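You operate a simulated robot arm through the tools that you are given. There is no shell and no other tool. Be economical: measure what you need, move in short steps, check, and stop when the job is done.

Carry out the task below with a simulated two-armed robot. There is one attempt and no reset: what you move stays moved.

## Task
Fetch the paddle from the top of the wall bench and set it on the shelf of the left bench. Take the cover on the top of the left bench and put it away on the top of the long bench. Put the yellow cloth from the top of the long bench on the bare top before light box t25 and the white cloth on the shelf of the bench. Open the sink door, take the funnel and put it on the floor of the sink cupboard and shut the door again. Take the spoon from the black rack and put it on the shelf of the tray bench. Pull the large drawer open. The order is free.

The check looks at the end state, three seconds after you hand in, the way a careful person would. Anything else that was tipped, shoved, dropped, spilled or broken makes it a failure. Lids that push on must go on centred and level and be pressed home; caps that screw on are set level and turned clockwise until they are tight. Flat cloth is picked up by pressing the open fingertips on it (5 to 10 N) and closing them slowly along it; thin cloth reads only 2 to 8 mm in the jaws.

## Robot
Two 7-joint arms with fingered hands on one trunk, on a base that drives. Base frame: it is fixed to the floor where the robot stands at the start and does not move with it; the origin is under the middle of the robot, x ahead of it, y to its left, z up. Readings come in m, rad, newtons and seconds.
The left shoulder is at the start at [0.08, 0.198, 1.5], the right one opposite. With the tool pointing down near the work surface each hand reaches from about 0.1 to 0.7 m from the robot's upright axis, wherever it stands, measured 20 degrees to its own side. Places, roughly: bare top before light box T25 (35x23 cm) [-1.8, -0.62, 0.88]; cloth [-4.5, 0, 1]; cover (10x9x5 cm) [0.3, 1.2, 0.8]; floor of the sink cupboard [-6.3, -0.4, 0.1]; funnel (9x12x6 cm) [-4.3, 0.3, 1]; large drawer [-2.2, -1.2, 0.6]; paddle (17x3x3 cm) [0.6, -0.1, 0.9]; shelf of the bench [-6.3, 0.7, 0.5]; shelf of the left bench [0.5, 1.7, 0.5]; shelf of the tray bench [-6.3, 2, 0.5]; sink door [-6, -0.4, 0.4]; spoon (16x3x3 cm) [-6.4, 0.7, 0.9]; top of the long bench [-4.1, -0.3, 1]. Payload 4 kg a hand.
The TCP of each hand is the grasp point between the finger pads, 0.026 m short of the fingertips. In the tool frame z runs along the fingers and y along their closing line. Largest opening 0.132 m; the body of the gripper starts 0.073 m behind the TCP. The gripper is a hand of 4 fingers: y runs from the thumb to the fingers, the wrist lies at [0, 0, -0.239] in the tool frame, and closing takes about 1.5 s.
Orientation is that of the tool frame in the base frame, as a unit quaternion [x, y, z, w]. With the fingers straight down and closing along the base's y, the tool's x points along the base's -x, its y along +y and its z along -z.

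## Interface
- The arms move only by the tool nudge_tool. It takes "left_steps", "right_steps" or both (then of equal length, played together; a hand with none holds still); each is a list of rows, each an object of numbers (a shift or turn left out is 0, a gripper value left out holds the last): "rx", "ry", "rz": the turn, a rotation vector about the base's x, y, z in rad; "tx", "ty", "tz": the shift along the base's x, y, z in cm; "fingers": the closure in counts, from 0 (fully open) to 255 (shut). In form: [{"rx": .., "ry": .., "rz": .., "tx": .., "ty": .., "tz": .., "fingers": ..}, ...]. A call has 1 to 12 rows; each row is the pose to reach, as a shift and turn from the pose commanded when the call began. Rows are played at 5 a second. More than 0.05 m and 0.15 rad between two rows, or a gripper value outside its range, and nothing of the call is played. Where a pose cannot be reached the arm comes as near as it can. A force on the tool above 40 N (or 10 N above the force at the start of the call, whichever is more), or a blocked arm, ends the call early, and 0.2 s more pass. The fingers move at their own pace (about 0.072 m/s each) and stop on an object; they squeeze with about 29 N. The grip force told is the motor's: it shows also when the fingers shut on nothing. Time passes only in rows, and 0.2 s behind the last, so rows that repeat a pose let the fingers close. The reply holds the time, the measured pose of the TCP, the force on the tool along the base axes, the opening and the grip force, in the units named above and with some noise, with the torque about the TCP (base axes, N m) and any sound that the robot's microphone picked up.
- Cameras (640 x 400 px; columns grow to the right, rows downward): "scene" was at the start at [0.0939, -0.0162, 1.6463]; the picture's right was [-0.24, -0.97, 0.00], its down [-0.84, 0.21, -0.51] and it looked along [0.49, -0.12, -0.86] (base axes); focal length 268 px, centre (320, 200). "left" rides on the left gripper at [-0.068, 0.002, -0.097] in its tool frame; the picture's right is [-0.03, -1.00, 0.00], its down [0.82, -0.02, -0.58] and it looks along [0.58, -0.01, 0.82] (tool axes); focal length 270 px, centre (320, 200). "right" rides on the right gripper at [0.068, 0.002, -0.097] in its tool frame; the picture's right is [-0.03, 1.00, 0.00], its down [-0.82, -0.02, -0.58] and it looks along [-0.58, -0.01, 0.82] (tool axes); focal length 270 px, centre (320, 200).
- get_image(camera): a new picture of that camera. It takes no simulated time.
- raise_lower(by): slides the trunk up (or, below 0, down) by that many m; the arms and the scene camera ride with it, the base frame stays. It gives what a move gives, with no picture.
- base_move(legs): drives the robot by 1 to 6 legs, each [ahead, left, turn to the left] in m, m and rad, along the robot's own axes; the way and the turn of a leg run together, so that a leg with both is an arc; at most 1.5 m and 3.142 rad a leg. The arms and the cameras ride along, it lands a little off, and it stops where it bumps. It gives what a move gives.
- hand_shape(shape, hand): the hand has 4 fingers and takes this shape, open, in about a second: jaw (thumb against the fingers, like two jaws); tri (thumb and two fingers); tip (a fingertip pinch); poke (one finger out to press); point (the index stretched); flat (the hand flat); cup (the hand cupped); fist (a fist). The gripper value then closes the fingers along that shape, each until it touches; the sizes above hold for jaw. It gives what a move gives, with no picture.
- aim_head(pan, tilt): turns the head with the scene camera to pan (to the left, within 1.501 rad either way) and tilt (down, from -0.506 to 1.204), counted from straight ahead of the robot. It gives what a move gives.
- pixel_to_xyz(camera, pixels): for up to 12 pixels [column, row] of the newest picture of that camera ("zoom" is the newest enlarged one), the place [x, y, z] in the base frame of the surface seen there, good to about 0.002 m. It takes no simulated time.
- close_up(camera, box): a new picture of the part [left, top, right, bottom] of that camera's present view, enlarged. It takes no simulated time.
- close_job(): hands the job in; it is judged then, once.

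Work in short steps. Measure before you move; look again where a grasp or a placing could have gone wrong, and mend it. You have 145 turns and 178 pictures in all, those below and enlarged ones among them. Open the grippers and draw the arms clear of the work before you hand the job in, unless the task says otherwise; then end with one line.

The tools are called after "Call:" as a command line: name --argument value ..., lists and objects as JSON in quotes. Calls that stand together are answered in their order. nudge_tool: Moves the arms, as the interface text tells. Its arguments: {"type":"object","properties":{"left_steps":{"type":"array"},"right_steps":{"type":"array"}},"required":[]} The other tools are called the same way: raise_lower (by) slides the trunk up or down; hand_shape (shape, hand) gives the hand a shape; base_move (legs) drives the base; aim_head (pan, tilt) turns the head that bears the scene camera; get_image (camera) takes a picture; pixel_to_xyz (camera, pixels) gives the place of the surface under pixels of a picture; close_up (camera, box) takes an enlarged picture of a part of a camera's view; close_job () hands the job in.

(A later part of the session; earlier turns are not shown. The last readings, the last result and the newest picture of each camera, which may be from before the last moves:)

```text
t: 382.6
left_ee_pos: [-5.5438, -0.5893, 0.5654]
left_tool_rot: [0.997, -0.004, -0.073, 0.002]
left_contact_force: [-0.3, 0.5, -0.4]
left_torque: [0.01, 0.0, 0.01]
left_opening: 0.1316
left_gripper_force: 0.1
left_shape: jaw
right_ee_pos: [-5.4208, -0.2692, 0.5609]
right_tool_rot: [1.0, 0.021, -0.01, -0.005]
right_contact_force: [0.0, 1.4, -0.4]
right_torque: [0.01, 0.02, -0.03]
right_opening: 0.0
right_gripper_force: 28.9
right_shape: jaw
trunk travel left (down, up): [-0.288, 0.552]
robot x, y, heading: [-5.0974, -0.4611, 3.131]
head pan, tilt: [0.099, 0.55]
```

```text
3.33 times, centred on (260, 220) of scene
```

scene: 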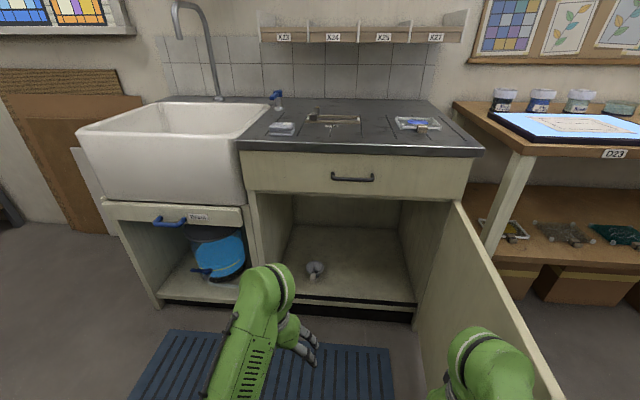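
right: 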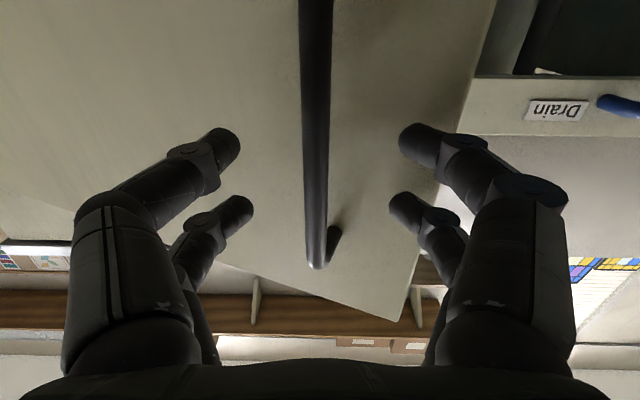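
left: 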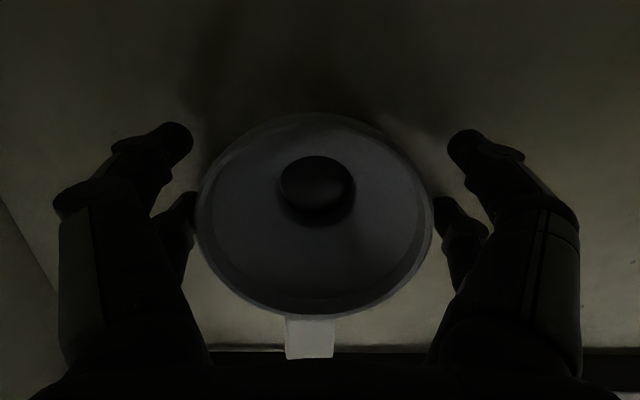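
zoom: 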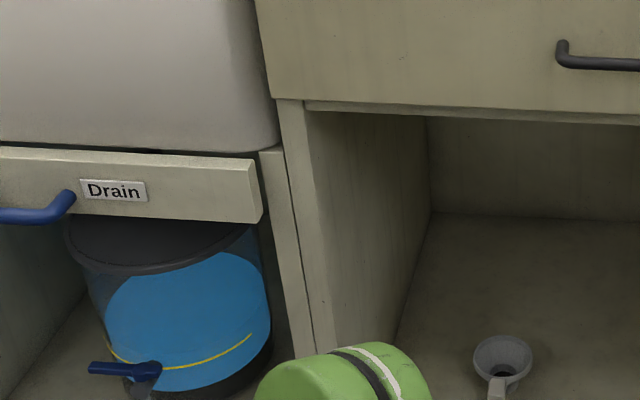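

The funnel stands upright on the cupboard floor. To close the door I'll reach over its top with the right hand and push its outer face. I measure the door, back a little and raise the trunk.

Call:
pixel_to_xyz --camera "scene" --pixels '[[455, 203], [480, 250], [510, 305], [550, 375], [315, 268], [315, 278]]'

Call:
base_move --legs '[[-0.12, 0, 0]]'

Call:
raise_lower --by 0.4

Call:
aim_head --pan -0.4 --tilt 0.9

Call:
get_image --camera "scene"

```text
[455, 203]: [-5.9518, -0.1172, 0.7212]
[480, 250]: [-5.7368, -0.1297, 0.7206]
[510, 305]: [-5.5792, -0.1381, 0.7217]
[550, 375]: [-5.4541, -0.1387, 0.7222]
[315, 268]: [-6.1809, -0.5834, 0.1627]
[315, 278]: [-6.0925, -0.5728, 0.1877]
```

```text
t: 383.9
left_ee_pos: [-5.4238, -0.5893, 0.5647]
left_tool_rot: [0.997, -0.006, -0.074, 0.0]
left_contact_force: [0.6, 0.6, 0.3]
left_torque: [-0.04, 0.03, -0.01]
left_opening: 0.1321
left_gripper_force: 0.1
left_shape: jaw
right_ee_pos: [-5.2992, -0.2691, 0.5605]
right_tool_rot: [1.0, 0.018, -0.01, -0.005]
right_contact_force: [-0.8, 0.2, -0.2]
right_torque: [-0.01, 0.02, 0.0]
right_opening: 0.0001
right_gripper_force: 29.0
right_shape: jaw
trunk travel left (down, up): [-0.288, 0.552]
robot x, y, heading: [-4.9767, -0.466, 3.134]
head pan, tilt: [0.099, 0.55]
```

```text
t: 387.7
left_ee_pos: [-5.4236, -0.5872, 0.965]
left_tool_rot: [0.997, -0.006, -0.073, 0.001]
left_contact_force: [0.3, 0.2, -0.3]
left_torque: [-0.03, 0.0, 0.0]
left_opening: 0.1321
left_gripper_force: 0.0
left_shape: jaw
right_ee_pos: [-5.3007, -0.2699, 0.9604]
right_tool_rot: [1.0, 0.018, -0.01, -0.006]
right_contact_force: [0.0, 0.8, 1.3]
right_torque: [0.0, -0.04, 0.03]
right_opening: 0.0
right_gripper_force: 29.3
right_shape: jaw
trunk travel left (down, up): [-0.688, 0.152]
robot x, y, heading: [-4.9716, -0.4615, 3.137]
head pan, tilt: [0.099, 0.55]
```

```text
t: 388.6
left_ee_pos: [-5.4232, -0.5879, 0.9652]
left_tool_rot: [0.997, -0.006, -0.073, 0.002]
left_contact_force: [0.7, -0.5, -0.3]
left_torque: [0.01, -0.01, 0.0]
left_opening: 0.1316
left_gripper_force: 0.2
left_shape: jaw
right_ee_pos: [-5.299, -0.2701, 0.9596]
right_tool_rot: [1.0, 0.018, -0.01, -0.005]
right_contact_force: [1.3, -0.4, 0.2]
right_torque: [0.02, -0.02, 0.0]
right_opening: 0.0
right_gripper_force: 29.0
right_shape: jaw
trunk travel left (down, up): [-0.688, 0.152]
robot x, y, heading: [-4.9736, -0.4628, 3.13]
head pan, tilt: [-0.4, 0.901]
```

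```text
57 pictures are left
```

scene: 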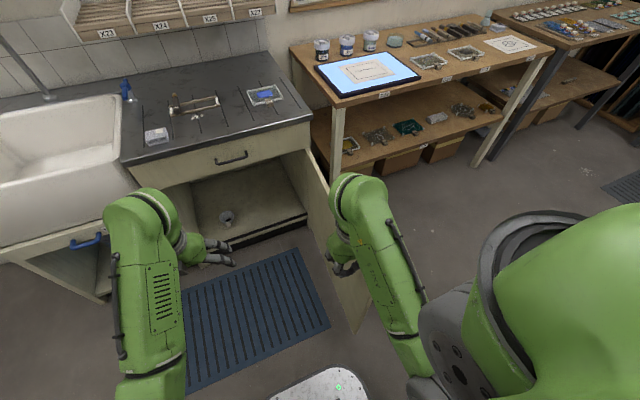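

Door at y≈−0.13. I swing the right hand over the door top to (−5.45, +0.02) at height 0.96 first.

Call:
nudge_tool --right_steps '[{"ty": 3, "tx": -1}, {"ty": 7, "tx": -3}, {"ty": 11, "tx": -5}, {"ty": 15, "tx": -7}, {"ty": 19, "tx": -9}, {"ty": 23, "tx": -11}, {"ty": 26, "tx": -13}, {"ty": 29, "tx": -15}]'

Call:
get_image --camera "right"

Call:
get_image --camera "scene"

```text
t: 389.5
left_ee_pos: [-5.4251, -0.5875, 0.9619]
left_tool_rot: [0.997, -0.005, -0.073, 0.002]
left_contact_force: [0.4, 0.5, -0.2]
left_torque: [0.03, -0.01, 0.03]
left_opening: 0.1317
left_gripper_force: 0.0
left_shape: jaw
right_ee_pos: [-5.3609, -0.2195, 0.9507]
right_tool_rot: [0.993, 0.117, -0.003, -0.002]
right_contact_force: [-1.0, 0.5, -0.8]
right_torque: [0.01, -0.02, -0.01]
right_opening: 0.0
right_gripper_force: 29.3
right_shape: jaw
trunk travel left (down, up): [-0.688, 0.152]
robot x, y, heading: [-4.9737, -0.4632, 3.133]
head pan, tilt: [-0.4, 0.901]
stopped in row 4 (right hand): the arm was blocked; the commanded pose is now the measured one
```

```text
56 pictures are left
```

right: 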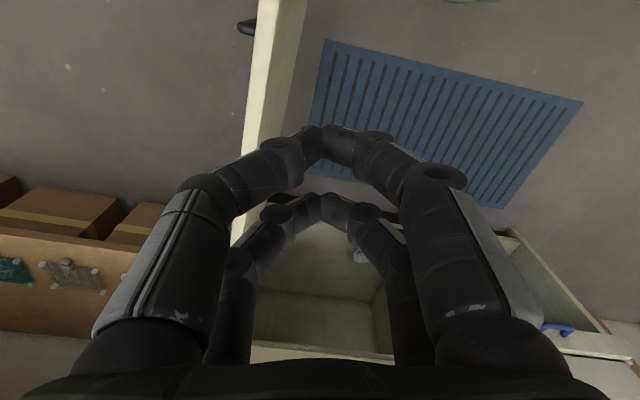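

```text
55 pictures are left
```

scene: 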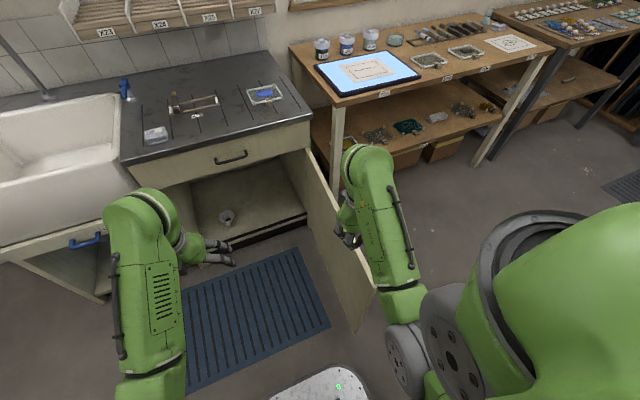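

The elbow seems blocked (folded low). I raise the trunk 0.15, extend forward first, then swing right.

Call:
raise_lower --by 0.15

Call:
nudge_tool --right_steps '[{"tx": -4}, {"tx": -8}, {"tx": -12}, {"tx": -14, "ty": 3}, {"tx": -14, "ty": 7}, {"tx": -13, "ty": 11}, {"tx": -12, "ty": 15}, {"tx": -11, "ty": 19}, {"tx": -10, "ty": 23}, {"tx": -10, "ty": 26}]'

Call:
get_image --camera "scene"

```text
t: 391.2
left_ee_pos: [-5.4247, -0.5874, 1.1157]
left_tool_rot: [0.997, -0.007, -0.073, 0.001]
left_contact_force: [0.0, 0.9, -0.7]
left_torque: [0.0, -0.01, -0.02]
left_opening: 0.1318
left_gripper_force: 0.0
left_shape: jaw
right_ee_pos: [-5.3598, -0.2182, 1.1025]
right_tool_rot: [0.993, 0.115, -0.003, -0.002]
right_contact_force: [0.1, -0.6, 0.3]
right_torque: [-0.01, 0.01, 0.02]
right_opening: 0.0001
right_gripper_force: 28.7
right_shape: jaw
trunk travel left (down, up): [-0.838, 0.002]
robot x, y, heading: [-4.9736, -0.4589, 3.134]
head pan, tilt: [-0.4, 0.901]
```

```text
t: 393.4
left_ee_pos: [-5.4243, -0.587, 1.1152]
left_tool_rot: [0.997, -0.006, -0.073, 0.002]
left_contact_force: [0.1, 0.0, -0.5]
left_torque: [-0.03, 0.02, -0.03]
left_opening: 0.1318
left_gripper_force: 0.1
left_shape: jaw
right_ee_pos: [-5.4605, 0.0437, 1.1031]
right_tool_rot: [0.993, 0.117, -0.003, -0.002]
right_contact_force: [0.2, 0.3, 0.4]
right_torque: [0.01, -0.03, 0.0]
right_opening: 0.0
right_gripper_force: 29.5
right_shape: jaw
trunk travel left (down, up): [-0.838, 0.002]
robot x, y, heading: [-4.9782, -0.4654, 3.133]
head pan, tilt: [-0.4, 0.901]
```

```text
54 pictures are left
```

scene: 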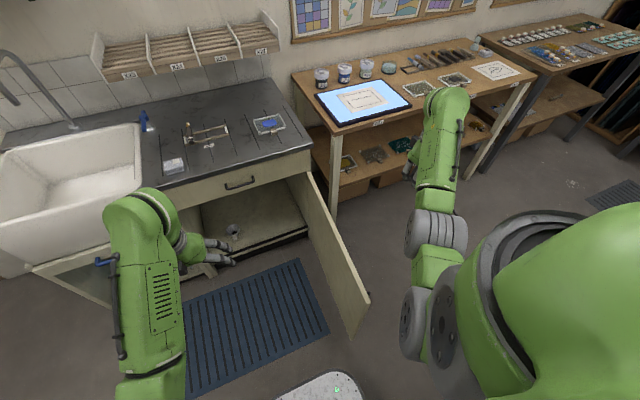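

Over the door now. I lower the trunk 0.3 and the hand a bit, so the fingers come beside the door's outer face.

Call:
raise_lower --by -0.3

Call:
nudge_tool --right_steps '[{"tz": -4}, {"tz": -8}, {"tz": -12}, {"tz": -15}]'

Call:
get_image --camera "scene"

```text
t: 396.4
left_ee_pos: [-5.4251, -0.5882, 0.815]
left_tool_rot: [0.997, -0.006, -0.074, 0.001]
left_contact_force: [-0.5, -0.3, -0.1]
left_torque: [0.02, 0.02, 0.0]
left_opening: 0.1319
left_gripper_force: 0.2
left_shape: jaw
right_ee_pos: [-5.4609, 0.0426, 0.8039]
right_tool_rot: [0.993, 0.117, -0.003, -0.003]
right_contact_force: [-0.2, 0.6, 0.5]
right_torque: [0.02, 0.01, -0.01]
right_opening: 0.0002
right_gripper_force: 28.5
right_shape: jaw
trunk travel left (down, up): [-0.538, 0.302]
robot x, y, heading: [-4.9741, -0.4653, 3.134]
head pan, tilt: [-0.4, 0.901]
```

```text
t: 397.4
left_ee_pos: [-5.4235, -0.5882, 0.8145]
left_tool_rot: [0.997, -0.005, -0.072, 0.001]
left_contact_force: [-0.8, -0.3, 0.6]
left_torque: [0.0, -0.01, -0.01]
left_opening: 0.132
left_gripper_force: 0.1
left_shape: jaw
right_ee_pos: [-5.4612, 0.0418, 0.6517]
right_tool_rot: [0.993, 0.116, -0.003, -0.002]
right_contact_force: [-0.6, 0.1, -0.5]
right_torque: [-0.02, -0.03, 0.05]
right_opening: 0.0
right_gripper_force: 28.5
right_shape: jaw
trunk travel left (down, up): [-0.538, 0.302]
robot x, y, heading: [-4.973, -0.4633, 3.136]
head pan, tilt: [-0.4, 0.901]
```

```text
53 pictures are left
```

scene: 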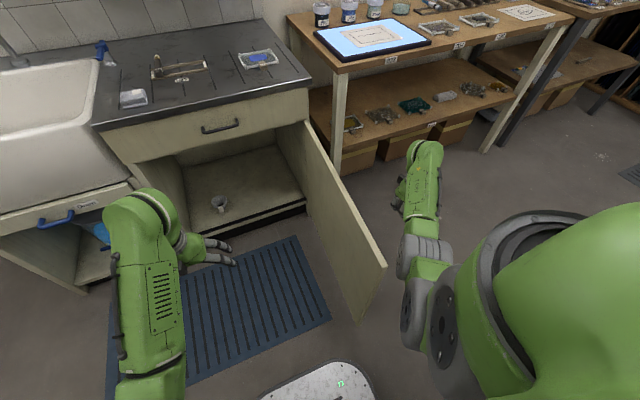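

I move the left hand aside (−y) and start pushing the door with the right hand, slowly near contact (door at y≈−0.13).

Call:
nudge_tool --left_steps '[{"ty": -3}, {"ty": -6}, {"ty": -9}, {"ty": -12}, {"ty": -15}, {"ty": -15}, {"ty": -15}, {"ty": -15}, {"ty": -15}, {"ty": -15}, {"ty": -15}, {"ty": -15}]' --right_steps '[{"ty": -3}, {"ty": -6}, {"ty": -8}, {"ty": -10}, {"ty": -11.5}, {"ty": -13}, {"ty": -14.5}, {"ty": -16}, {"ty": -18}, {"ty": -20}, {"ty": -22, "tx": -0.5}, {"ty": -25, "tx": -1}]'

Call:
get_image --camera "scene"

```text
t: 400.0
left_ee_pos: [-5.4159, -0.7556, 0.8113]
left_tool_rot: [0.997, -0.008, -0.078, -0.013]
left_contact_force: [-0.2, -0.7, 0.5]
left_torque: [-0.02, 0.01, 0.0]
left_opening: 0.1321
left_gripper_force: 0.1
left_shape: jaw
right_ee_pos: [-5.4651, -0.2225, 0.6647]
right_tool_rot: [0.993, 0.117, -0.007, -0.017]
right_contact_force: [0.4, 0.0, -0.1]
right_torque: [0.0, 0.01, 0.01]
right_opening: 0.0002
right_gripper_force: 28.6
right_shape: jaw
trunk travel left (down, up): [-0.538, 0.302]
robot x, y, heading: [-4.9724, -0.4614, 3.134]
head pan, tilt: [-0.4, 0.901]
```

```text
52 pictures are left
```

scene: 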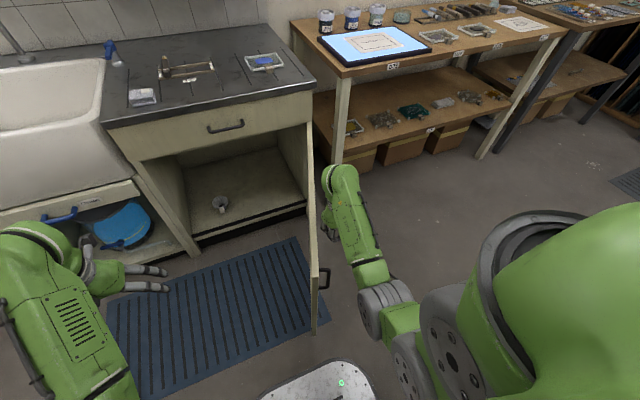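

The door is closing. I keep following the arc.

Call:
nudge_tool --right_steps '[{"ty": -2.5, "tx": -0.8}, {"ty": -5, "tx": -1.8}, {"ty": -7.5, "tx": -3}, {"ty": -10, "tx": -4.3}, {"ty": -13, "tx": -6}, {"ty": -15, "tx": -7.5}, {"ty": -17, "tx": -9}, {"ty": -19, "tx": -10.5}, {"ty": -21, "tx": -12}, {"ty": -23, "tx": -13.7}, {"ty": -25, "tx": -15.5}]'

Call:
get_image --camera "scene"

```text
t: 402.4
left_ee_pos: [-5.4169, -0.7555, 0.8101]
left_tool_rot: [0.997, -0.007, -0.078, -0.013]
left_contact_force: [-0.1, 1.1, -0.2]
left_torque: [0.0, 0.01, -0.02]
left_opening: 0.1322
left_gripper_force: 0.1
left_shape: jaw
right_ee_pos: [-5.6192, -0.4722, 0.6569]
right_tool_rot: [0.993, 0.115, -0.004, -0.017]
right_contact_force: [1.0, 0.7, -0.4]
right_torque: [0.01, 0.04, 0.01]
right_opening: 0.0
right_gripper_force: 28.6
right_shape: jaw
trunk travel left (down, up): [-0.538, 0.302]
robot x, y, heading: [-4.9769, -0.4637, 3.13]
head pan, tilt: [-0.4, 0.901]
```

```text
51 pictures are left
```

scene: 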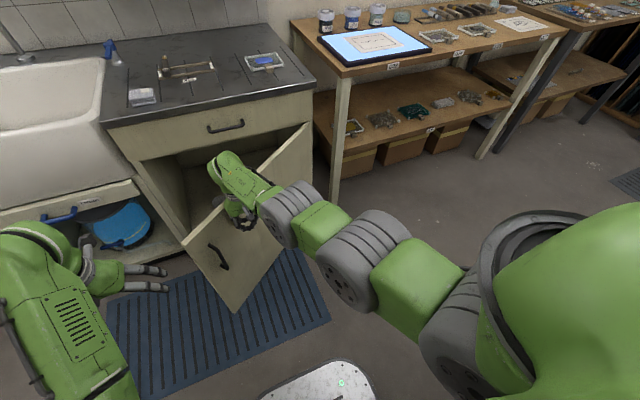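

I push on to about 0.25 rad.

Call:
nudge_tool --right_steps '[{"tx": -2.2, "ty": -1.8}, {"tx": -4.5, "ty": -3.5}, {"tx": -7, "ty": -5.3}, {"tx": -9.5, "ty": -6.8}, {"tx": -12, "ty": -8.3}, {"tx": -14.5, "ty": -9.5}, {"tx": -17, "ty": -10.5}, {"tx": -19, "ty": -11.2}]'

Call:
get_image --camera "scene"

```text
t: 404.2
left_ee_pos: [-5.4176, -0.7573, 0.8102]
left_tool_rot: [0.997, -0.008, -0.077, -0.013]
left_contact_force: [-0.7, 0.4, -0.6]
left_torque: [0.01, 0.01, -0.01]
left_opening: 0.1318
left_gripper_force: 0.0
left_shape: jaw
right_ee_pos: [-5.6214, -0.5072, 0.6917]
right_tool_rot: [0.993, 0.117, -0.006, -0.017]
right_contact_force: [0.1, -0.5, -1.1]
right_torque: [0.02, 0.01, 0.01]
right_opening: 0.0
right_gripper_force: 29.0
right_shape: jaw
right hand out of reach, approached as far as the arm can: row 1, 2, 3, 4, 5, 6, 7, 8
trunk travel left (down, up): [-0.538, 0.302]
robot x, y, heading: [-4.9723, -0.4638, 3.131]
head pan, tilt: [-0.4, 0.901]
```

```text
50 pictures are left
```

scene: 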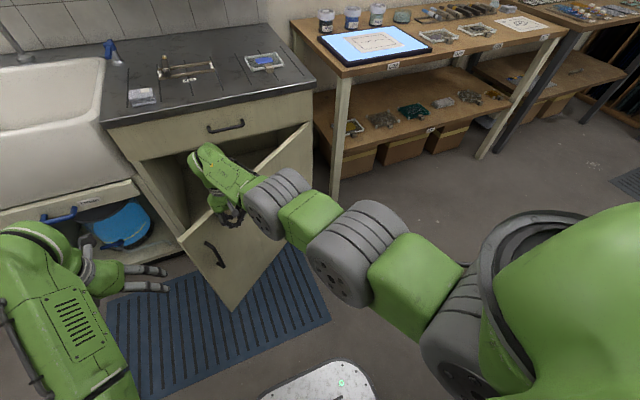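

The arm is at its limit; I drive the base ahead to continue pushing the door in small legs.

Call:
base_move --legs '[[0.06, 0, 0], [0.05, 0, 0], [0.05, 0, 0], [0.05, 0, 0], [0.03, 0, 0]]'

Call:
get_image --camera "scene"

```text
t: 407.2
left_ee_pos: [-5.6598, -0.7574, 0.8092]
left_tool_rot: [0.997, -0.002, -0.076, -0.012]
left_contact_force: [0.6, -5.1, 0.1]
left_torque: [0.43, 0.06, -0.04]
left_opening: 0.1317
left_gripper_force: 0.0
left_shape: jaw
right_ee_pos: [-5.8651, -0.5063, 0.6896]
right_tool_rot: [0.993, 0.118, -0.005, -0.016]
right_contact_force: [0.9, -1.4, 0.6]
right_torque: [0.11, 0.04, -0.04]
right_opening: 0.0
right_gripper_force: 29.1
right_shape: jaw
trunk travel left (down, up): [-0.538, 0.302]
robot x, y, heading: [-5.2152, -0.4602, 3.134]
head pan, tilt: [-0.4, 0.901]
```

```text
49 pictures are left
```

scene: 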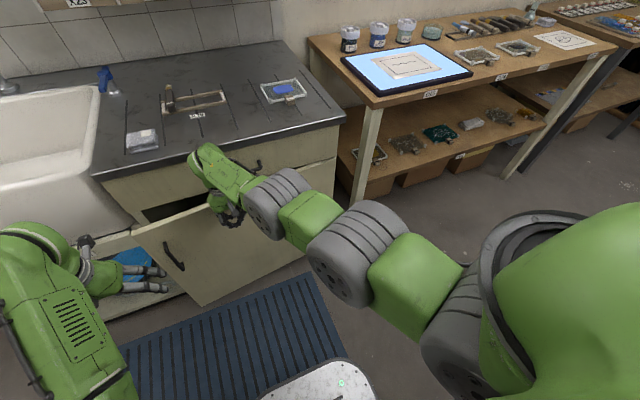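

The left hand reads a light contact (door edge likely). I draw the left hand back.

Call:
nudge_tool --left_steps '[{"tx": 2, "ty": -1}, {"tx": 5, "ty": -3}, {"tx": 9, "ty": -4}, {"tx": 12, "ty": -4}]'

Call:
base_move --legs '[[0.02, 0, 0], [0.02, 0, 0], [0.01, 0, 0]]'

Call:
get_image --camera "scene"

```text
t: 408.1
left_ee_pos: [-5.6498, -0.7995, 0.8867]
left_tool_rot: [0.982, -0.027, -0.181, 0.046]
left_contact_force: [0.2, 0.6, 1.0]
left_torque: [-0.01, 0.0, -0.01]
left_opening: 0.1321
left_gripper_force: 0.1
left_shape: jaw
left hand out of reach, approached as far as the arm can: row 3, 4
right_ee_pos: [-5.8719, -0.4986, 0.6828]
right_tool_rot: [0.993, 0.119, 0.002, -0.007]
right_contact_force: [-0.1, -0.2, 0.1]
right_torque: [0.0, 0.01, 0.01]
right_opening: 0.0002
right_gripper_force: 28.9
right_shape: jaw
trunk travel left (down, up): [-0.538, 0.302]
robot x, y, heading: [-5.2096, -0.4618, 3.132]
head pan, tilt: [-0.4, 0.901]
stopped in row 4 (left hand): the arm was blocked; the commanded pose is now the measured one
```

```text
t: 409.3
left_ee_pos: [-5.683, -0.7982, 0.887]
left_tool_rot: [0.982, -0.028, -0.181, 0.047]
left_contact_force: [-0.2, 0.9, -0.1]
left_torque: [0.0, 0.02, 0.0]
left_opening: 0.1319
left_gripper_force: 0.1
left_shape: jaw
right_ee_pos: [-5.8978, -0.5019, 0.6782]
right_tool_rot: [0.993, 0.119, 0.01, -0.003]
right_contact_force: [1.6, -0.8, -0.7]
right_torque: [0.05, 0.07, -0.01]
right_opening: 0.0002
right_gripper_force: 28.8
right_shape: jaw
trunk travel left (down, up): [-0.538, 0.302]
robot x, y, heading: [-5.2498, -0.4648, 3.138]
head pan, tilt: [-0.4, 0.901]
stopped in leg 2: the force on the tool passed its limit at 110 N (the readings are from after the stop); the commanded pose is now the measured one
```

```text
48 pictures are left
```

scene: 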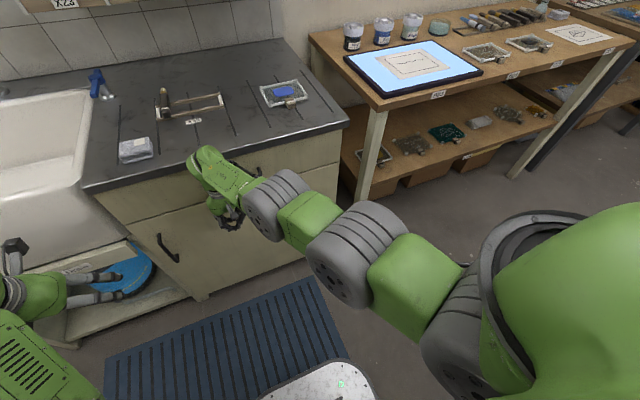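

The push ended at a hard stop. I zoom to check whether the door is flush.

Call:
close_up --camera "scene" --box '[90, 170, 330, 310]'

Call:
pixel_to_xyz --camera "zoom" --pixels '[[130, 200], [200, 270], [400, 260], [560, 180], [120, 130], [200, 100]]'

```text
2.67 times, centred on (210, 240) of scene
```

zoom: 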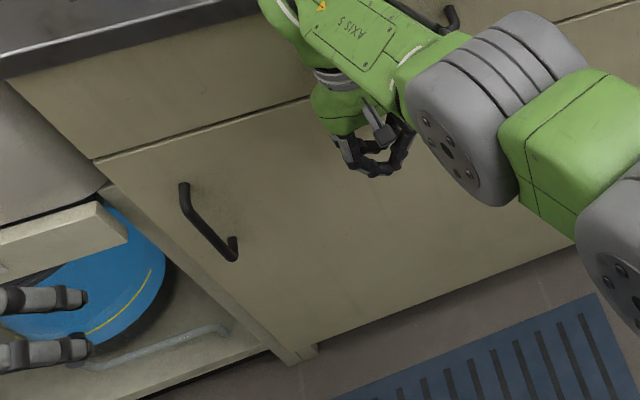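

```text
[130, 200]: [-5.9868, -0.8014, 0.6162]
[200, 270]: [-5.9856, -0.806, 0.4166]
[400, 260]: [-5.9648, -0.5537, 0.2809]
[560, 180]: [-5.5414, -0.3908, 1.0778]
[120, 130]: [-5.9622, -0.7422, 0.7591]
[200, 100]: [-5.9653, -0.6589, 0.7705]
```

The door face is at x≈−5.965, flush shut. I retract the right hand, raise the trunk and turn toward the long bench for the yellow cloth.

Call:
nudge_tool --right_steps '[{"tx": 4}, {"tx": 8}, {"tx": 12}, {"tx": 16}, {"tx": 20, "fingers": 0}, {"tx": 24}, {"tx": 26, "ty": 3}, {"tx": 28, "ty": 7}, {"tx": 28, "ty": 11}, {"tx": 28, "ty": 14}]'

Call:
raise_lower --by 0.3

Call:
get_image --camera "scene"

```text
t: 411.5
left_ee_pos: [-5.6838, -0.7968, 0.8859]
left_tool_rot: [0.982, -0.029, -0.181, 0.047]
left_contact_force: [-0.5, 0.5, 0.2]
left_torque: [0.0, 0.03, 0.0]
left_opening: 0.1316
left_gripper_force: 0.0
left_shape: jaw
right_ee_pos: [-5.8146, -0.5233, 0.5726]
right_tool_rot: [0.993, 0.119, 0.011, -0.003]
right_contact_force: [-0.1, 0.4, -0.1]
right_torque: [0.01, 0.01, 0.0]
right_opening: 0.1322
right_gripper_force: 0.0
right_shape: jaw
right hand out of reach, approached as far as the arm can: row 1, 2, 3, 4, 5, 6, 7, 8, 9, 10
trunk travel left (down, up): [-0.538, 0.302]
robot x, y, heading: [-5.2443, -0.4636, 3.137]
head pan, tilt: [-0.4, 0.901]
```

```text
t: 414.5
left_ee_pos: [-5.6763, -0.7908, 1.1938]
left_tool_rot: [0.981, -0.028, -0.186, 0.051]
left_contact_force: [-0.2, -0.5, -0.2]
left_torque: [0.03, -0.04, -0.05]
left_opening: 0.1318
left_gripper_force: 0.1
left_shape: jaw
right_ee_pos: [-5.8096, -0.5206, 0.8781]
right_tool_rot: [0.993, 0.118, 0.007, 0.0]
right_contact_force: [-0.6, 0.2, 0.1]
right_torque: [0.02, -0.02, 0.0]
right_opening: 0.1319
right_gripper_force: 0.1
right_shape: jaw
trunk travel left (down, up): [-0.838, 0.002]
robot x, y, heading: [-5.2465, -0.4552, 3.137]
head pan, tilt: [-0.4, 0.901]
```

```text
46 pictures are left
```

scene: 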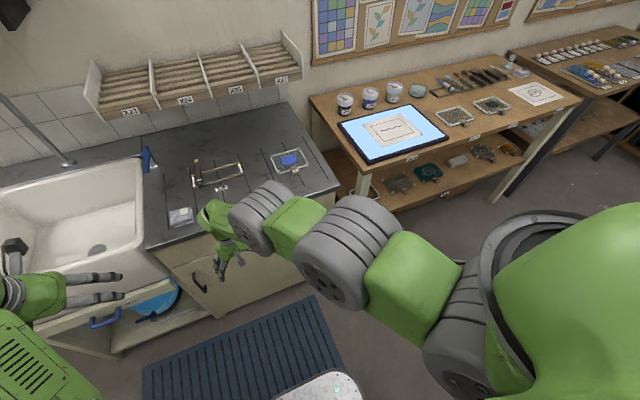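

The right arm's solver is stuck when low; I back the base away slightly and raise the hand, moving it outward to recover the earlier posture.

Call:
base_move --legs '[[-0.1, 0, 0]]'

Call:
nudge_tool --right_steps '[{"tz": 4}, {"tz": 8}, {"tz": 12}, {"tz": 16, "ty": 3}, {"tz": 20, "ty": 6}, {"tz": 22, "ty": 10}, {"tz": 22, "ty": 14}, {"tz": 22, "ty": 18}, {"tz": 22, "ty": 22}, {"tz": 22, "ty": 26}]'

Call:
get_image --camera "scene"

```text
t: 415.6
left_ee_pos: [-5.5875, -0.7919, 1.1889]
left_tool_rot: [0.982, -0.028, -0.182, 0.051]
left_contact_force: [-0.3, -0.1, -0.2]
left_torque: [0.02, -0.07, -0.01]
left_opening: 0.1316
left_gripper_force: 0.1
left_shape: jaw
right_ee_pos: [-5.7175, -0.521, 0.8735]
right_tool_rot: [0.993, 0.119, 0.011, 0.001]
right_contact_force: [0.0, 0.0, -0.5]
right_torque: [-0.02, -0.06, 0.0]
right_opening: 0.1318
right_gripper_force: 0.0
right_shape: jaw
trunk travel left (down, up): [-0.838, 0.002]
robot x, y, heading: [-5.1477, -0.4635, 3.142]
head pan, tilt: [-0.4, 0.901]
```

```text
t: 417.8
left_ee_pos: [-5.5788, -0.791, 1.193]
left_tool_rot: [0.981, -0.029, -0.187, 0.051]
left_contact_force: [0.9, -0.7, 0.6]
left_torque: [0.02, 0.01, -0.01]
left_opening: 0.1319
left_gripper_force: 0.0
left_shape: jaw
right_ee_pos: [-5.8294, -0.3817, 1.0468]
right_tool_rot: [0.993, 0.119, 0.008, 0.0]
right_contact_force: [-1.1, -0.3, -0.2]
right_torque: [-0.03, 0.04, -0.01]
right_opening: 0.1321
right_gripper_force: 0.1
right_shape: jaw
right hand out of reach, approached as far as the arm can: row 1, 2, 3, 4, 5, 6, 7, 8, 9, 10
trunk travel left (down, up): [-0.838, 0.002]
robot x, y, heading: [-5.1496, -0.462, 3.138]
head pan, tilt: [-0.4, 0.901]
```

```text
45 pictures are left
```

scene: 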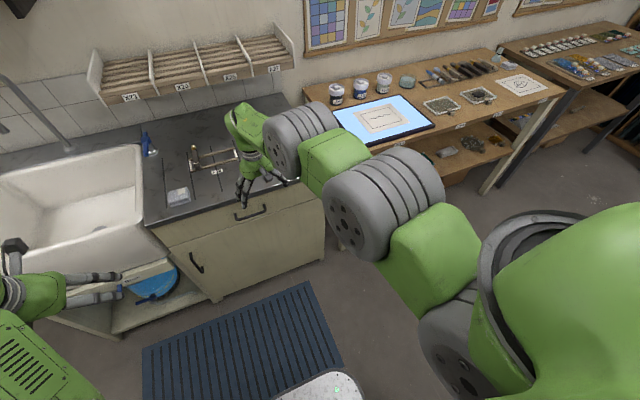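

The arm is stretched straight; I try folding it with inward plus lateral motion.

Call:
nudge_tool --right_steps '[{"tx": 3, "ty": 3}, {"tx": 6, "ty": 6}, {"tx": 9, "ty": 9}, {"tx": 12, "ty": 12}, {"tx": 15, "ty": 14}, {"tx": 18, "ty": 15}, {"tx": 21, "ty": 16}, {"tx": 24, "ty": 17}, {"tx": 27, "ty": 18}]'

Call:
get_image --camera "scene"

```text
t: 419.8
left_ee_pos: [-5.5792, -0.7922, 1.1933]
left_tool_rot: [0.981, -0.027, -0.187, 0.052]
left_contact_force: [-0.2, -0.3, -0.1]
left_torque: [0.01, 0.01, 0.01]
left_opening: 0.1318
left_gripper_force: 0.2
left_shape: jaw
right_ee_pos: [-5.8247, -0.2662, 0.9901]
right_tool_rot: [0.993, 0.118, 0.007, 0.0]
right_contact_force: [0.3, 0.1, 0.3]
right_torque: [-0.02, -0.01, 0.02]
right_opening: 0.1322
right_gripper_force: 0.3
right_shape: jaw
right hand out of reach, approached as far as the arm can: row 1, 2, 3, 4, 5, 6, 7, 8, 9
trunk travel left (down, up): [-0.838, 0.002]
robot x, y, heading: [-5.1475, -0.4634, 3.135]
head pan, tilt: [-0.4, 0.901]
```

```text
44 pictures are left
```

scene: 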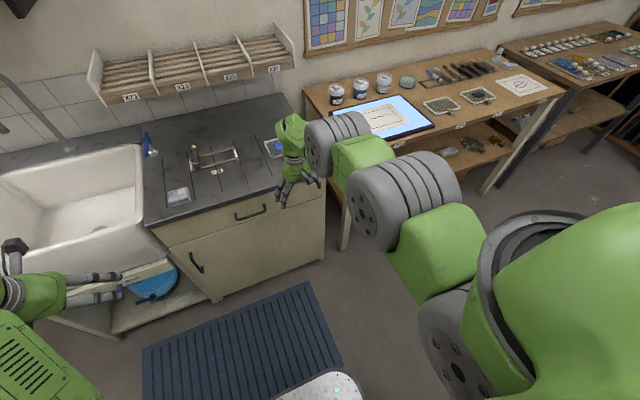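

I try restoring the hand's yaw (−0.23) while drawing inward, since a wrist limit may be what holds it.

Call:
nudge_tool --right_steps '[{"rz": -0.1, "tz": 2}, {"rz": -0.2, "tz": 4}, {"rz": -0.22, "tz": 6, "tx": 3}, {"rz": -0.22, "tz": 8, "tx": 7}, {"rz": -0.22, "tz": 8, "tx": 11}, {"rz": -0.22, "tz": 8, "tx": 15}]'

```text
t: 421.2
left_ee_pos: [-5.5777, -0.7917, 1.1929]
left_tool_rot: [0.981, -0.027, -0.185, 0.051]
left_contact_force: [-0.9, 0.0, 0.3]
left_torque: [-0.02, -0.01, -0.01]
left_opening: 0.1323
left_gripper_force: 0.1
left_shape: jaw
right_ee_pos: [-5.8364, -0.2601, 1.0337]
right_tool_rot: [1.0, 0.008, 0.008, 0.001]
right_contact_force: [-0.1, 0.0, 0.6]
right_torque: [-0.02, -0.04, -0.01]
right_opening: 0.1318
right_gripper_force: 0.0
right_shape: jaw
right hand out of reach, approached as far as the arm can: row 1, 2, 3, 4, 5, 6
trunk travel left (down, up): [-0.838, 0.002]
robot x, y, heading: [-5.1535, -0.4621, 3.141]
head pan, tilt: [-0.4, 0.901]
```

Next I try tilting the hand backward while drawing inward (that freed the left arm).

Call:
nudge_tool --right_steps '[{"ry": -0.12, "tz": 2}, {"ry": -0.24, "tz": 4}, {"ry": -0.36, "tz": 4, "tx": 3}, {"ry": -0.45, "tz": 4, "tx": 6}, {"ry": -0.5, "tz": 4, "tx": 10}, {"ry": -0.5, "tz": 4, "tx": 14}]'

Call:
get_image --camera "scene"

```text
t: 422.6
left_ee_pos: [-5.5775, -0.791, 1.1941]
left_tool_rot: [0.981, -0.028, -0.187, 0.051]
left_contact_force: [0.2, -0.7, -0.6]
left_torque: [0.02, 0.03, -0.02]
left_opening: 0.132
left_gripper_force: 0.0
left_shape: jaw
right_ee_pos: [-5.6962, -0.261, 1.0738]
right_tool_rot: [0.967, 0.009, 0.256, 0.002]
right_contact_force: [1.8, 0.3, -0.7]
right_torque: [0.03, 0.01, -0.01]
right_opening: 0.1321
right_gripper_force: 0.1
right_shape: jaw
right hand out of reach, approached as far as the arm can: row 1, 2, 3, 4
trunk travel left (down, up): [-0.838, 0.002]
robot x, y, heading: [-5.1527, -0.4663, 3.134]
head pan, tilt: [-0.4, 0.901]
```

```text
43 pictures are left
```

scene: 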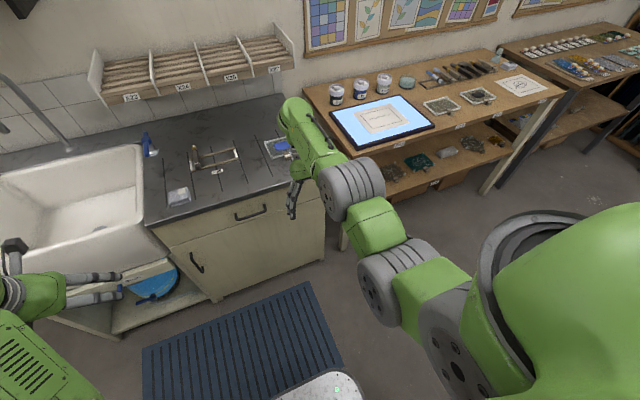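

Freed. I pull the right hand further in and straighten both hands.

Call:
nudge_tool --right_steps '[{"tx": 4}, {"tx": 8}, {"tx": 12}, {"tx": 15}, {"tx": 16, "ry": 0.12}, {"tx": 16, "ry": 0.24}, {"tx": 16, "ry": 0.36}, {"tx": 16, "ry": 0.5}]' --left_steps '[{"ry": -0.1}, {"ry": -0.2}, {"ry": -0.3}, {"ry": -0.38}, {"ry": -0.38, "tz": -3}, {"ry": -0.38, "tz": -6}, {"ry": -0.38, "tz": -9}, {"ry": -0.38, "tz": -10, "ty": 4}]'

Call:
base_move --legs '[[0.05, 0, 0], [0, 0, -3.14]]'

Call:
aim_head --pan 0.1 --tilt 0.75

Call:
get_image --camera "scene"

```text
t: 424.4
left_ee_pos: [-5.5786, -0.7522, 1.093]
left_tool_rot: [0.998, -0.036, 0.004, 0.046]
left_contact_force: [0.4, -0.3, 0.8]
left_torque: [-0.02, -0.02, -0.01]
left_opening: 0.132
left_gripper_force: 0.2
left_shape: jaw
left hand out of reach, approached as far as the arm can: row 1, 2, 3, 4, 5, 6, 7
right_ee_pos: [-5.5397, -0.2605, 1.0775]
right_tool_rot: [1.0, 0.009, 0.007, 0.001]
right_contact_force: [0.6, 0.4, -1.3]
right_torque: [0.02, -0.01, 0.02]
right_opening: 0.1318
right_gripper_force: 0.0
right_shape: jaw
right hand out of reach, approached as far as the arm can: row 1, 2, 3, 4, 5, 6, 7
trunk travel left (down, up): [-0.838, 0.002]
robot x, y, heading: [-5.1541, -0.4646, 3.134]
head pan, tilt: [-0.4, 0.901]
```

```text
t: 432.8
left_ee_pos: [-4.761, -0.1912, 1.093]
left_tool_rot: [0.057, 0.997, 0.046, -0.002]
left_contact_force: [0.8, -0.2, -0.4]
left_torque: [0.01, 0.0, 0.0]
left_opening: 0.1319
left_gripper_force: 0.0
left_shape: jaw
right_ee_pos: [-4.8172, -0.6804, 1.0786]
right_tool_rot: [0.011, 1.0, 0.001, -0.006]
right_contact_force: [0.3, 0.1, -0.2]
right_torque: [0.04, 0.03, -0.03]
right_opening: 0.1324
right_gripper_force: 0.1
right_shape: jaw
trunk travel left (down, up): [-0.838, 0.002]
robot x, y, heading: [-5.2, -0.4628, -0.042]
head pan, tilt: [-0.4, 0.901]
```

```text
t: 433.7
left_ee_pos: [-4.7607, -0.1917, 1.0931]
left_tool_rot: [0.057, 0.997, 0.046, -0.001]
left_contact_force: [-0.2, 0.1, -0.2]
left_torque: [0.01, -0.02, 0.01]
left_opening: 0.1322
left_gripper_force: 0.0
left_shape: jaw
right_ee_pos: [-4.8185, -0.6817, 1.078]
right_tool_rot: [0.011, 1.0, 0.001, -0.006]
right_contact_force: [1.0, -0.2, 0.1]
right_torque: [-0.02, 0.01, -0.02]
right_opening: 0.1319
right_gripper_force: 0.0
right_shape: jaw
trunk travel left (down, up): [-0.838, 0.002]
robot x, y, heading: [-5.2022, -0.4624, -0.048]
head pan, tilt: [0.099, 0.75]
```

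```text
42 pictures are left
```

scene: 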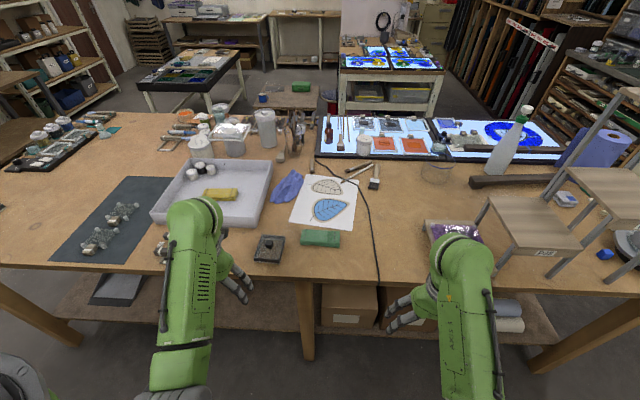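

I strafe left 0.56, straighten the heading and drive ahead 0.25; then look at the yellow cloth.

Call:
base_move --legs '[[0, 0.57, 0.045], [0.25, 0, 0]]'

Call:
nudge_tool --right_steps '[{"rz": -0.14, "tx": 1}, {"rz": -0.28, "tx": 2}, {"rz": -0.42, "tx": 3.5}, {"rz": -0.56, "tx": 5}, {"rz": -0.7, "tx": 6.5}, {"rz": -0.84, "tx": 8, "ty": 1}, {"rz": -0.98, "tx": 9.5, "ty": 2}, {"rz": -1.12, "tx": 11, "ty": 3}, {"rz": -1.26, "tx": 13, "ty": 4}, {"rz": -1.4, "tx": 15, "ty": 5}, {"rz": -1.5, "tx": 17, "ty": 6}, {"rz": -1.57, "tx": 19, "ty": 7}]'

Call:
get_image --camera "right"

```text
t: 438.4
left_ee_pos: [-4.5172, 0.402, 1.0946]
left_tool_rot: [0.03, 0.999, 0.045, -0.001]
left_contact_force: [0.4, -0.3, -0.9]
left_torque: [-0.02, -0.01, -0.02]
left_opening: 0.1321
left_gripper_force: 0.1
left_shape: jaw
right_ee_pos: [-4.5474, -0.0902, 1.0788]
right_tool_rot: [-0.016, 1.0, 0.001, -0.005]
right_contact_force: [-0.7, 0.5, 0.5]
right_torque: [0.03, 0.01, -0.03]
right_opening: 0.1321
right_gripper_force: 0.0
right_shape: jaw
trunk travel left (down, up): [-0.838, 0.002]
robot x, y, heading: [-4.9346, 0.1038, 0.011]
head pan, tilt: [0.099, 0.75]
```

```text
t: 441.0
left_ee_pos: [-4.5126, 0.402, 1.093]
left_tool_rot: [0.03, 0.999, 0.044, -0.005]
left_contact_force: [-0.1, 0.4, 0.3]
left_torque: [-0.02, 0.01, -0.02]
left_opening: 0.1321
left_gripper_force: 0.0
left_shape: jaw
right_ee_pos: [-4.3527, -0.0208, 1.0767]
right_tool_rot: [0.697, 0.717, 0.004, -0.005]
right_contact_force: [0.6, 0.7, -0.4]
right_torque: [-0.05, -0.01, -0.01]
right_opening: 0.132
right_gripper_force: 0.0
right_shape: jaw
trunk travel left (down, up): [-0.838, 0.002]
robot x, y, heading: [-4.9373, 0.1038, 0.008]
head pan, tilt: [0.099, 0.75]
```

```text
41 pictures are left
```

right: 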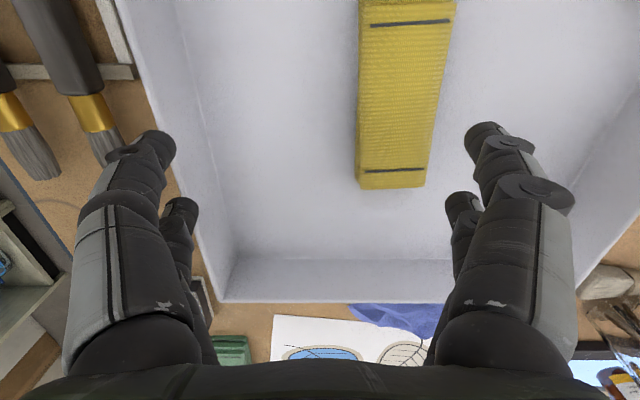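

I measure the yellow cloth edges.

Call:
pixel_to_xyz --camera "right" --pixels '[[363, 100], [440, 100], [405, 20], [392, 180], [400, 100], [345, 100], [455, 100], [410, 4]]'

```text
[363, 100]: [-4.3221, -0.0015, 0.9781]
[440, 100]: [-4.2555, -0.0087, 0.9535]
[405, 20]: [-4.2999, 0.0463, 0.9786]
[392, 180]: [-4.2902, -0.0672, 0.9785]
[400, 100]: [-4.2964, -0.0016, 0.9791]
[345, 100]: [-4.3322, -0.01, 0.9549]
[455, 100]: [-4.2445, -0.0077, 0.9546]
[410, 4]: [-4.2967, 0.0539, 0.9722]
```

Centre (−4.296,−0.008), yaw +0.085. I move over, descend and grip it.

Call:
nudge_tool --right_steps '[{"tx": 3, "ty": 0.7, "rz": 0.05, "fingers": 70}, {"tx": 5.7, "ty": 1.3, "rz": 0.085}, {"tx": 5.7, "ty": 1.3, "rz": 0.085, "tz": -4}, {"tx": 5.7, "ty": 1.3, "rz": 0.085, "tz": -7}, {"tx": 5.7, "ty": 1.3, "rz": 0.085, "tz": -9.1}, {"tx": 5.7, "ty": 1.3, "rz": 0.085, "tz": -9.1}]'

Call:
get_image --camera "right"

```text
t: 442.4
left_ee_pos: [-4.5121, 0.4019, 1.0931]
left_tool_rot: [0.03, 0.999, 0.045, -0.003]
left_contact_force: [0.0, -0.8, 0.5]
left_torque: [0.01, 0.0, 0.02]
left_opening: 0.1321
left_gripper_force: 0.1
left_shape: jaw
right_ee_pos: [-4.2949, -0.005, 0.988]
right_tool_rot: [0.664, 0.748, 0.005, -0.005]
right_contact_force: [0.0, 0.2, -0.6]
right_torque: [0.01, -0.03, 0.02]
right_opening: 0.0963
right_gripper_force: 0.0
right_shape: jaw
trunk travel left (down, up): [-0.838, 0.002]
robot x, y, heading: [-4.9354, 0.1083, 0.012]
head pan, tilt: [0.099, 0.75]
```

```text
40 pictures are left
```

right: 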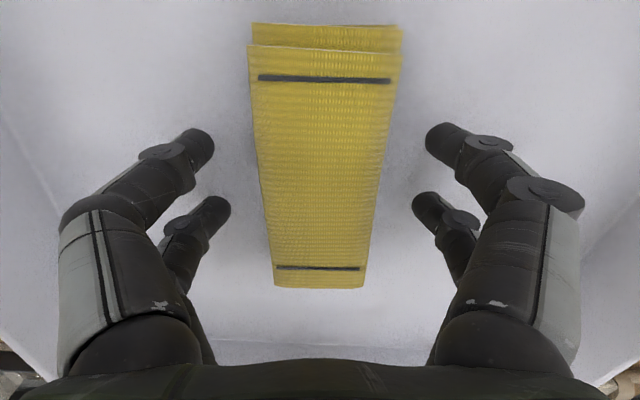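

Centred. I lower 4 mm more, close and lift.

Call:
nudge_tool --right_steps '[{"tz": -0.4, "fingers": 150}, {"tz": -0.4, "fingers": 255}, {"tz": -0.4}, {"tz": -0.4}, {"tz": -0.4}, {"tz": 1}, {"tz": 4}, {"tz": 8}, {"tz": 10}, {"tz": 10, "tx": -4}, {"tz": 10, "tx": -8}, {"tz": 10, "tx": -12}]'

Call:
get_image --camera "right"

```text
t: 445.0
left_ee_pos: [-4.5149, 0.4016, 1.0932]
left_tool_rot: [0.03, 0.999, 0.045, -0.002]
left_contact_force: [-0.6, 0.3, -0.1]
left_torque: [0.0, 0.01, -0.02]
left_opening: 0.1322
left_gripper_force: 0.0
left_shape: jaw
right_ee_pos: [-4.4167, -0.0088, 1.087]
right_tool_rot: [0.664, 0.747, 0.005, -0.004]
right_contact_force: [-0.3, -0.5, -0.9]
right_torque: [-0.04, -0.03, 0.02]
right_opening: 0.0502
right_gripper_force: 28.9
right_shape: jaw
trunk travel left (down, up): [-0.838, 0.002]
robot x, y, heading: [-4.9378, 0.1061, 0.014]
head pan, tilt: [0.099, 0.75]
```

```text
39 pictures are left
```

right: 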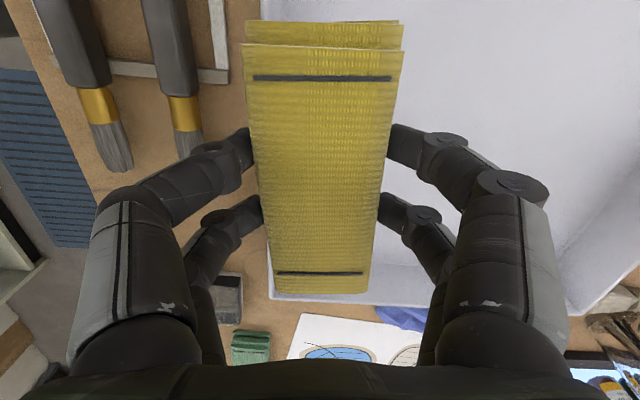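

Yellow cloth is held. I drive back around the long bench's end toward x≈−2.95.

Call:
base_move --legs '[[-0.33, 0, -0.014], [0, 1.45, 0], [0, 0.4, 0], [1.3, 0, 0], [1.0, 0, 0]]'

Call:
aim_head --pan -0.9 --tilt 0.45

Call:
get_image --camera "scene"

```text
t: 467.0
left_ee_pos: [-2.5627, 2.2841, 1.0926]
left_tool_rot: [0.036, 0.998, 0.046, -0.003]
left_contact_force: [0.1, 1.0, -0.3]
left_torque: [0.02, -0.01, -0.02]
left_opening: 0.1322
left_gripper_force: 0.0
left_shape: jaw
right_ee_pos: [-2.4701, 1.871, 1.0871]
right_tool_rot: [0.668, 0.744, 0.005, -0.004]
right_contact_force: [-0.4, -0.4, -0.2]
right_torque: [0.01, 0.0, 0.0]
right_opening: 0.05
right_gripper_force: 29.2
right_shape: jaw
trunk travel left (down, up): [-0.838, 0.002]
robot x, y, heading: [-2.9902, 1.9963, 0.001]
head pan, tilt: [0.099, 0.75]
```

```text
t: 468.3
left_ee_pos: [-2.5635, 2.2848, 1.0936]
left_tool_rot: [0.035, 0.998, 0.045, -0.003]
left_contact_force: [0.1, -0.3, 0.5]
left_torque: [-0.01, -0.03, 0.0]
left_opening: 0.1318
left_gripper_force: 0.0
left_shape: jaw
right_ee_pos: [-2.4701, 1.8715, 1.0847]
right_tool_rot: [0.668, 0.744, 0.005, -0.004]
right_contact_force: [0.5, 0.0, -0.3]
right_torque: [0.01, -0.03, 0.02]
right_opening: 0.0501
right_gripper_force: 28.9
right_shape: jaw
trunk travel left (down, up): [-0.838, 0.002]
robot x, y, heading: [-2.9919, 1.996, -0.003]
head pan, tilt: [-0.901, 0.45]
```

```text
38 pictures are left
```

scene: 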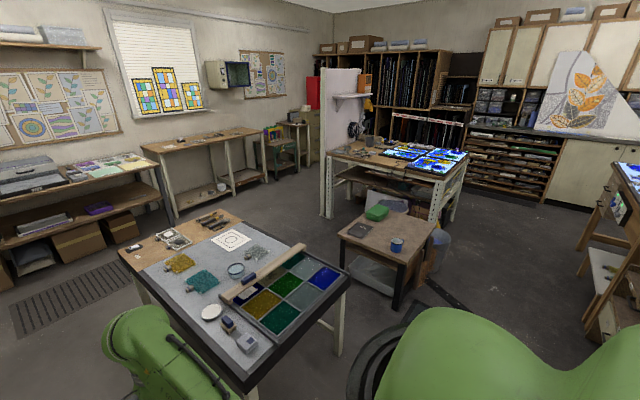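

I zoom on the light-box table and measure it and the small table.

Call:
close_up --camera "scene" --box '[310, 120, 490, 280]'

Call:
pixel_to_xyz --camera "scene" --pixels '[[343, 236], [376, 206], [436, 224], [402, 262], [325, 157], [440, 176], [462, 156], [400, 148], [370, 158], [325, 215], [432, 215], [345, 150]]'

```text
2.50 times, centred on (400, 200) of scene
```

zoom: 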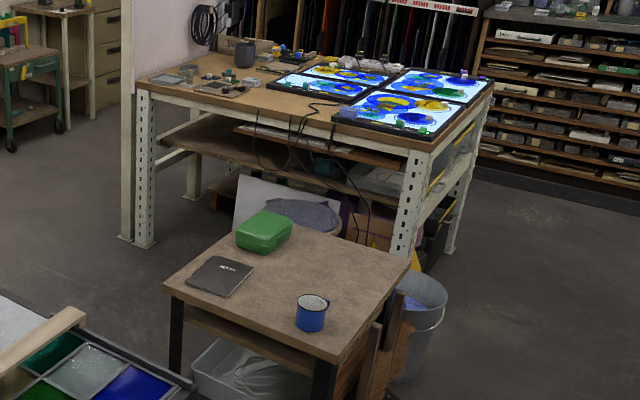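

```text
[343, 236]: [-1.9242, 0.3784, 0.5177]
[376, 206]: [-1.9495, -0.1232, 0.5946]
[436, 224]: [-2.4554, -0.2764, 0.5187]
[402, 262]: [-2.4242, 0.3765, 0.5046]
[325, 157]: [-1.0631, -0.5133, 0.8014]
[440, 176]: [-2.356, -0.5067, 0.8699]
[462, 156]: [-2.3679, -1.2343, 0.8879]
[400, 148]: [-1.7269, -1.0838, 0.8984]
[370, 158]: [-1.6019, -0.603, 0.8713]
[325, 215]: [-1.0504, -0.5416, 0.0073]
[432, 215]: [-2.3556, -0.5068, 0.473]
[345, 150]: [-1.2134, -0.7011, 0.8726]
```

Light table spans x −2.37…−1.05, y −0.5…−1.3; the small table blocks x −2.46…−1.92. First I go to the west side (x≈−3.0) for the large drawer, checking the floor strip at (450,295).

Call:
pixel_to_xyz --camera "scene" --pixels '[[445, 292], [480, 312], [432, 280], [440, 245], [345, 330]]'

Call:
base_move --legs '[[-0.03, -1.3, 0]]'

Call:
aim_head --pan -1.0 --tilt 0.6

Call:
get_image --camera "scene"

```text
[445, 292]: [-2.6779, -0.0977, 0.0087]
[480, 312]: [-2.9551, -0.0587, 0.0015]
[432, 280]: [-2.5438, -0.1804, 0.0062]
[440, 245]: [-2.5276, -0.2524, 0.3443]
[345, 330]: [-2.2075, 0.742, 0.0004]
```

```text
t: 474.8
left_ee_pos: [-2.5869, 1.0028, 1.0934]
left_tool_rot: [0.025, 0.999, 0.045, -0.003]
left_contact_force: [-0.1, -0.5, -0.2]
left_torque: [0.01, -0.02, -0.03]
left_opening: 0.1319
left_gripper_force: 0.0
left_shape: jaw
right_ee_pos: [-2.487, 0.5953, 1.0851]
right_tool_rot: [0.661, 0.751, 0.004, -0.004]
right_contact_force: [-0.6, -0.7, -0.2]
right_torque: [0.01, -0.03, 0.0]
right_opening: 0.0501
right_gripper_force: 29.1
right_shape: jaw
trunk travel left (down, up): [-0.838, 0.002]
robot x, y, heading: [-3.0077, 0.704, 0.019]
head pan, tilt: [-0.901, 0.45]
```

```text
t: 475.5
left_ee_pos: [-2.5852, 1.0045, 1.0933]
left_tool_rot: [0.025, 0.999, 0.045, -0.004]
left_contact_force: [0.4, -0.3, -0.3]
left_torque: [0.03, -0.03, 0.04]
left_opening: 0.1318
left_gripper_force: 0.1
left_shape: jaw
right_ee_pos: [-2.4855, 0.5951, 1.0855]
right_tool_rot: [0.661, 0.75, 0.005, -0.004]
right_contact_force: [0.1, -0.3, 0.4]
right_torque: [-0.02, 0.0, 0.0]
right_opening: 0.0501
right_gripper_force: 28.8
right_shape: jaw
trunk travel left (down, up): [-0.838, 0.002]
robot x, y, heading: [-3.0061, 0.7081, 0.016]
head pan, tilt: [-1.0, 0.6]
```

```text
36 pictures are left
```

scene: 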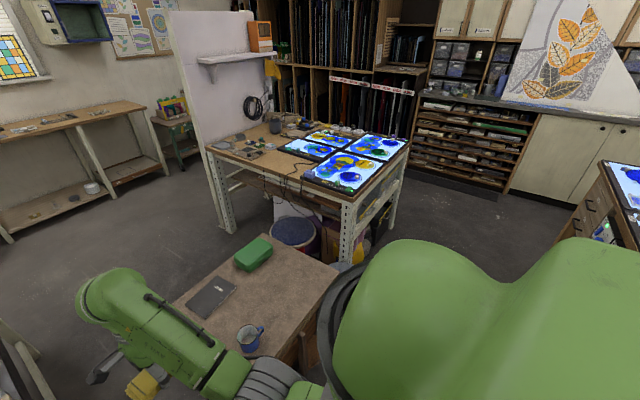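

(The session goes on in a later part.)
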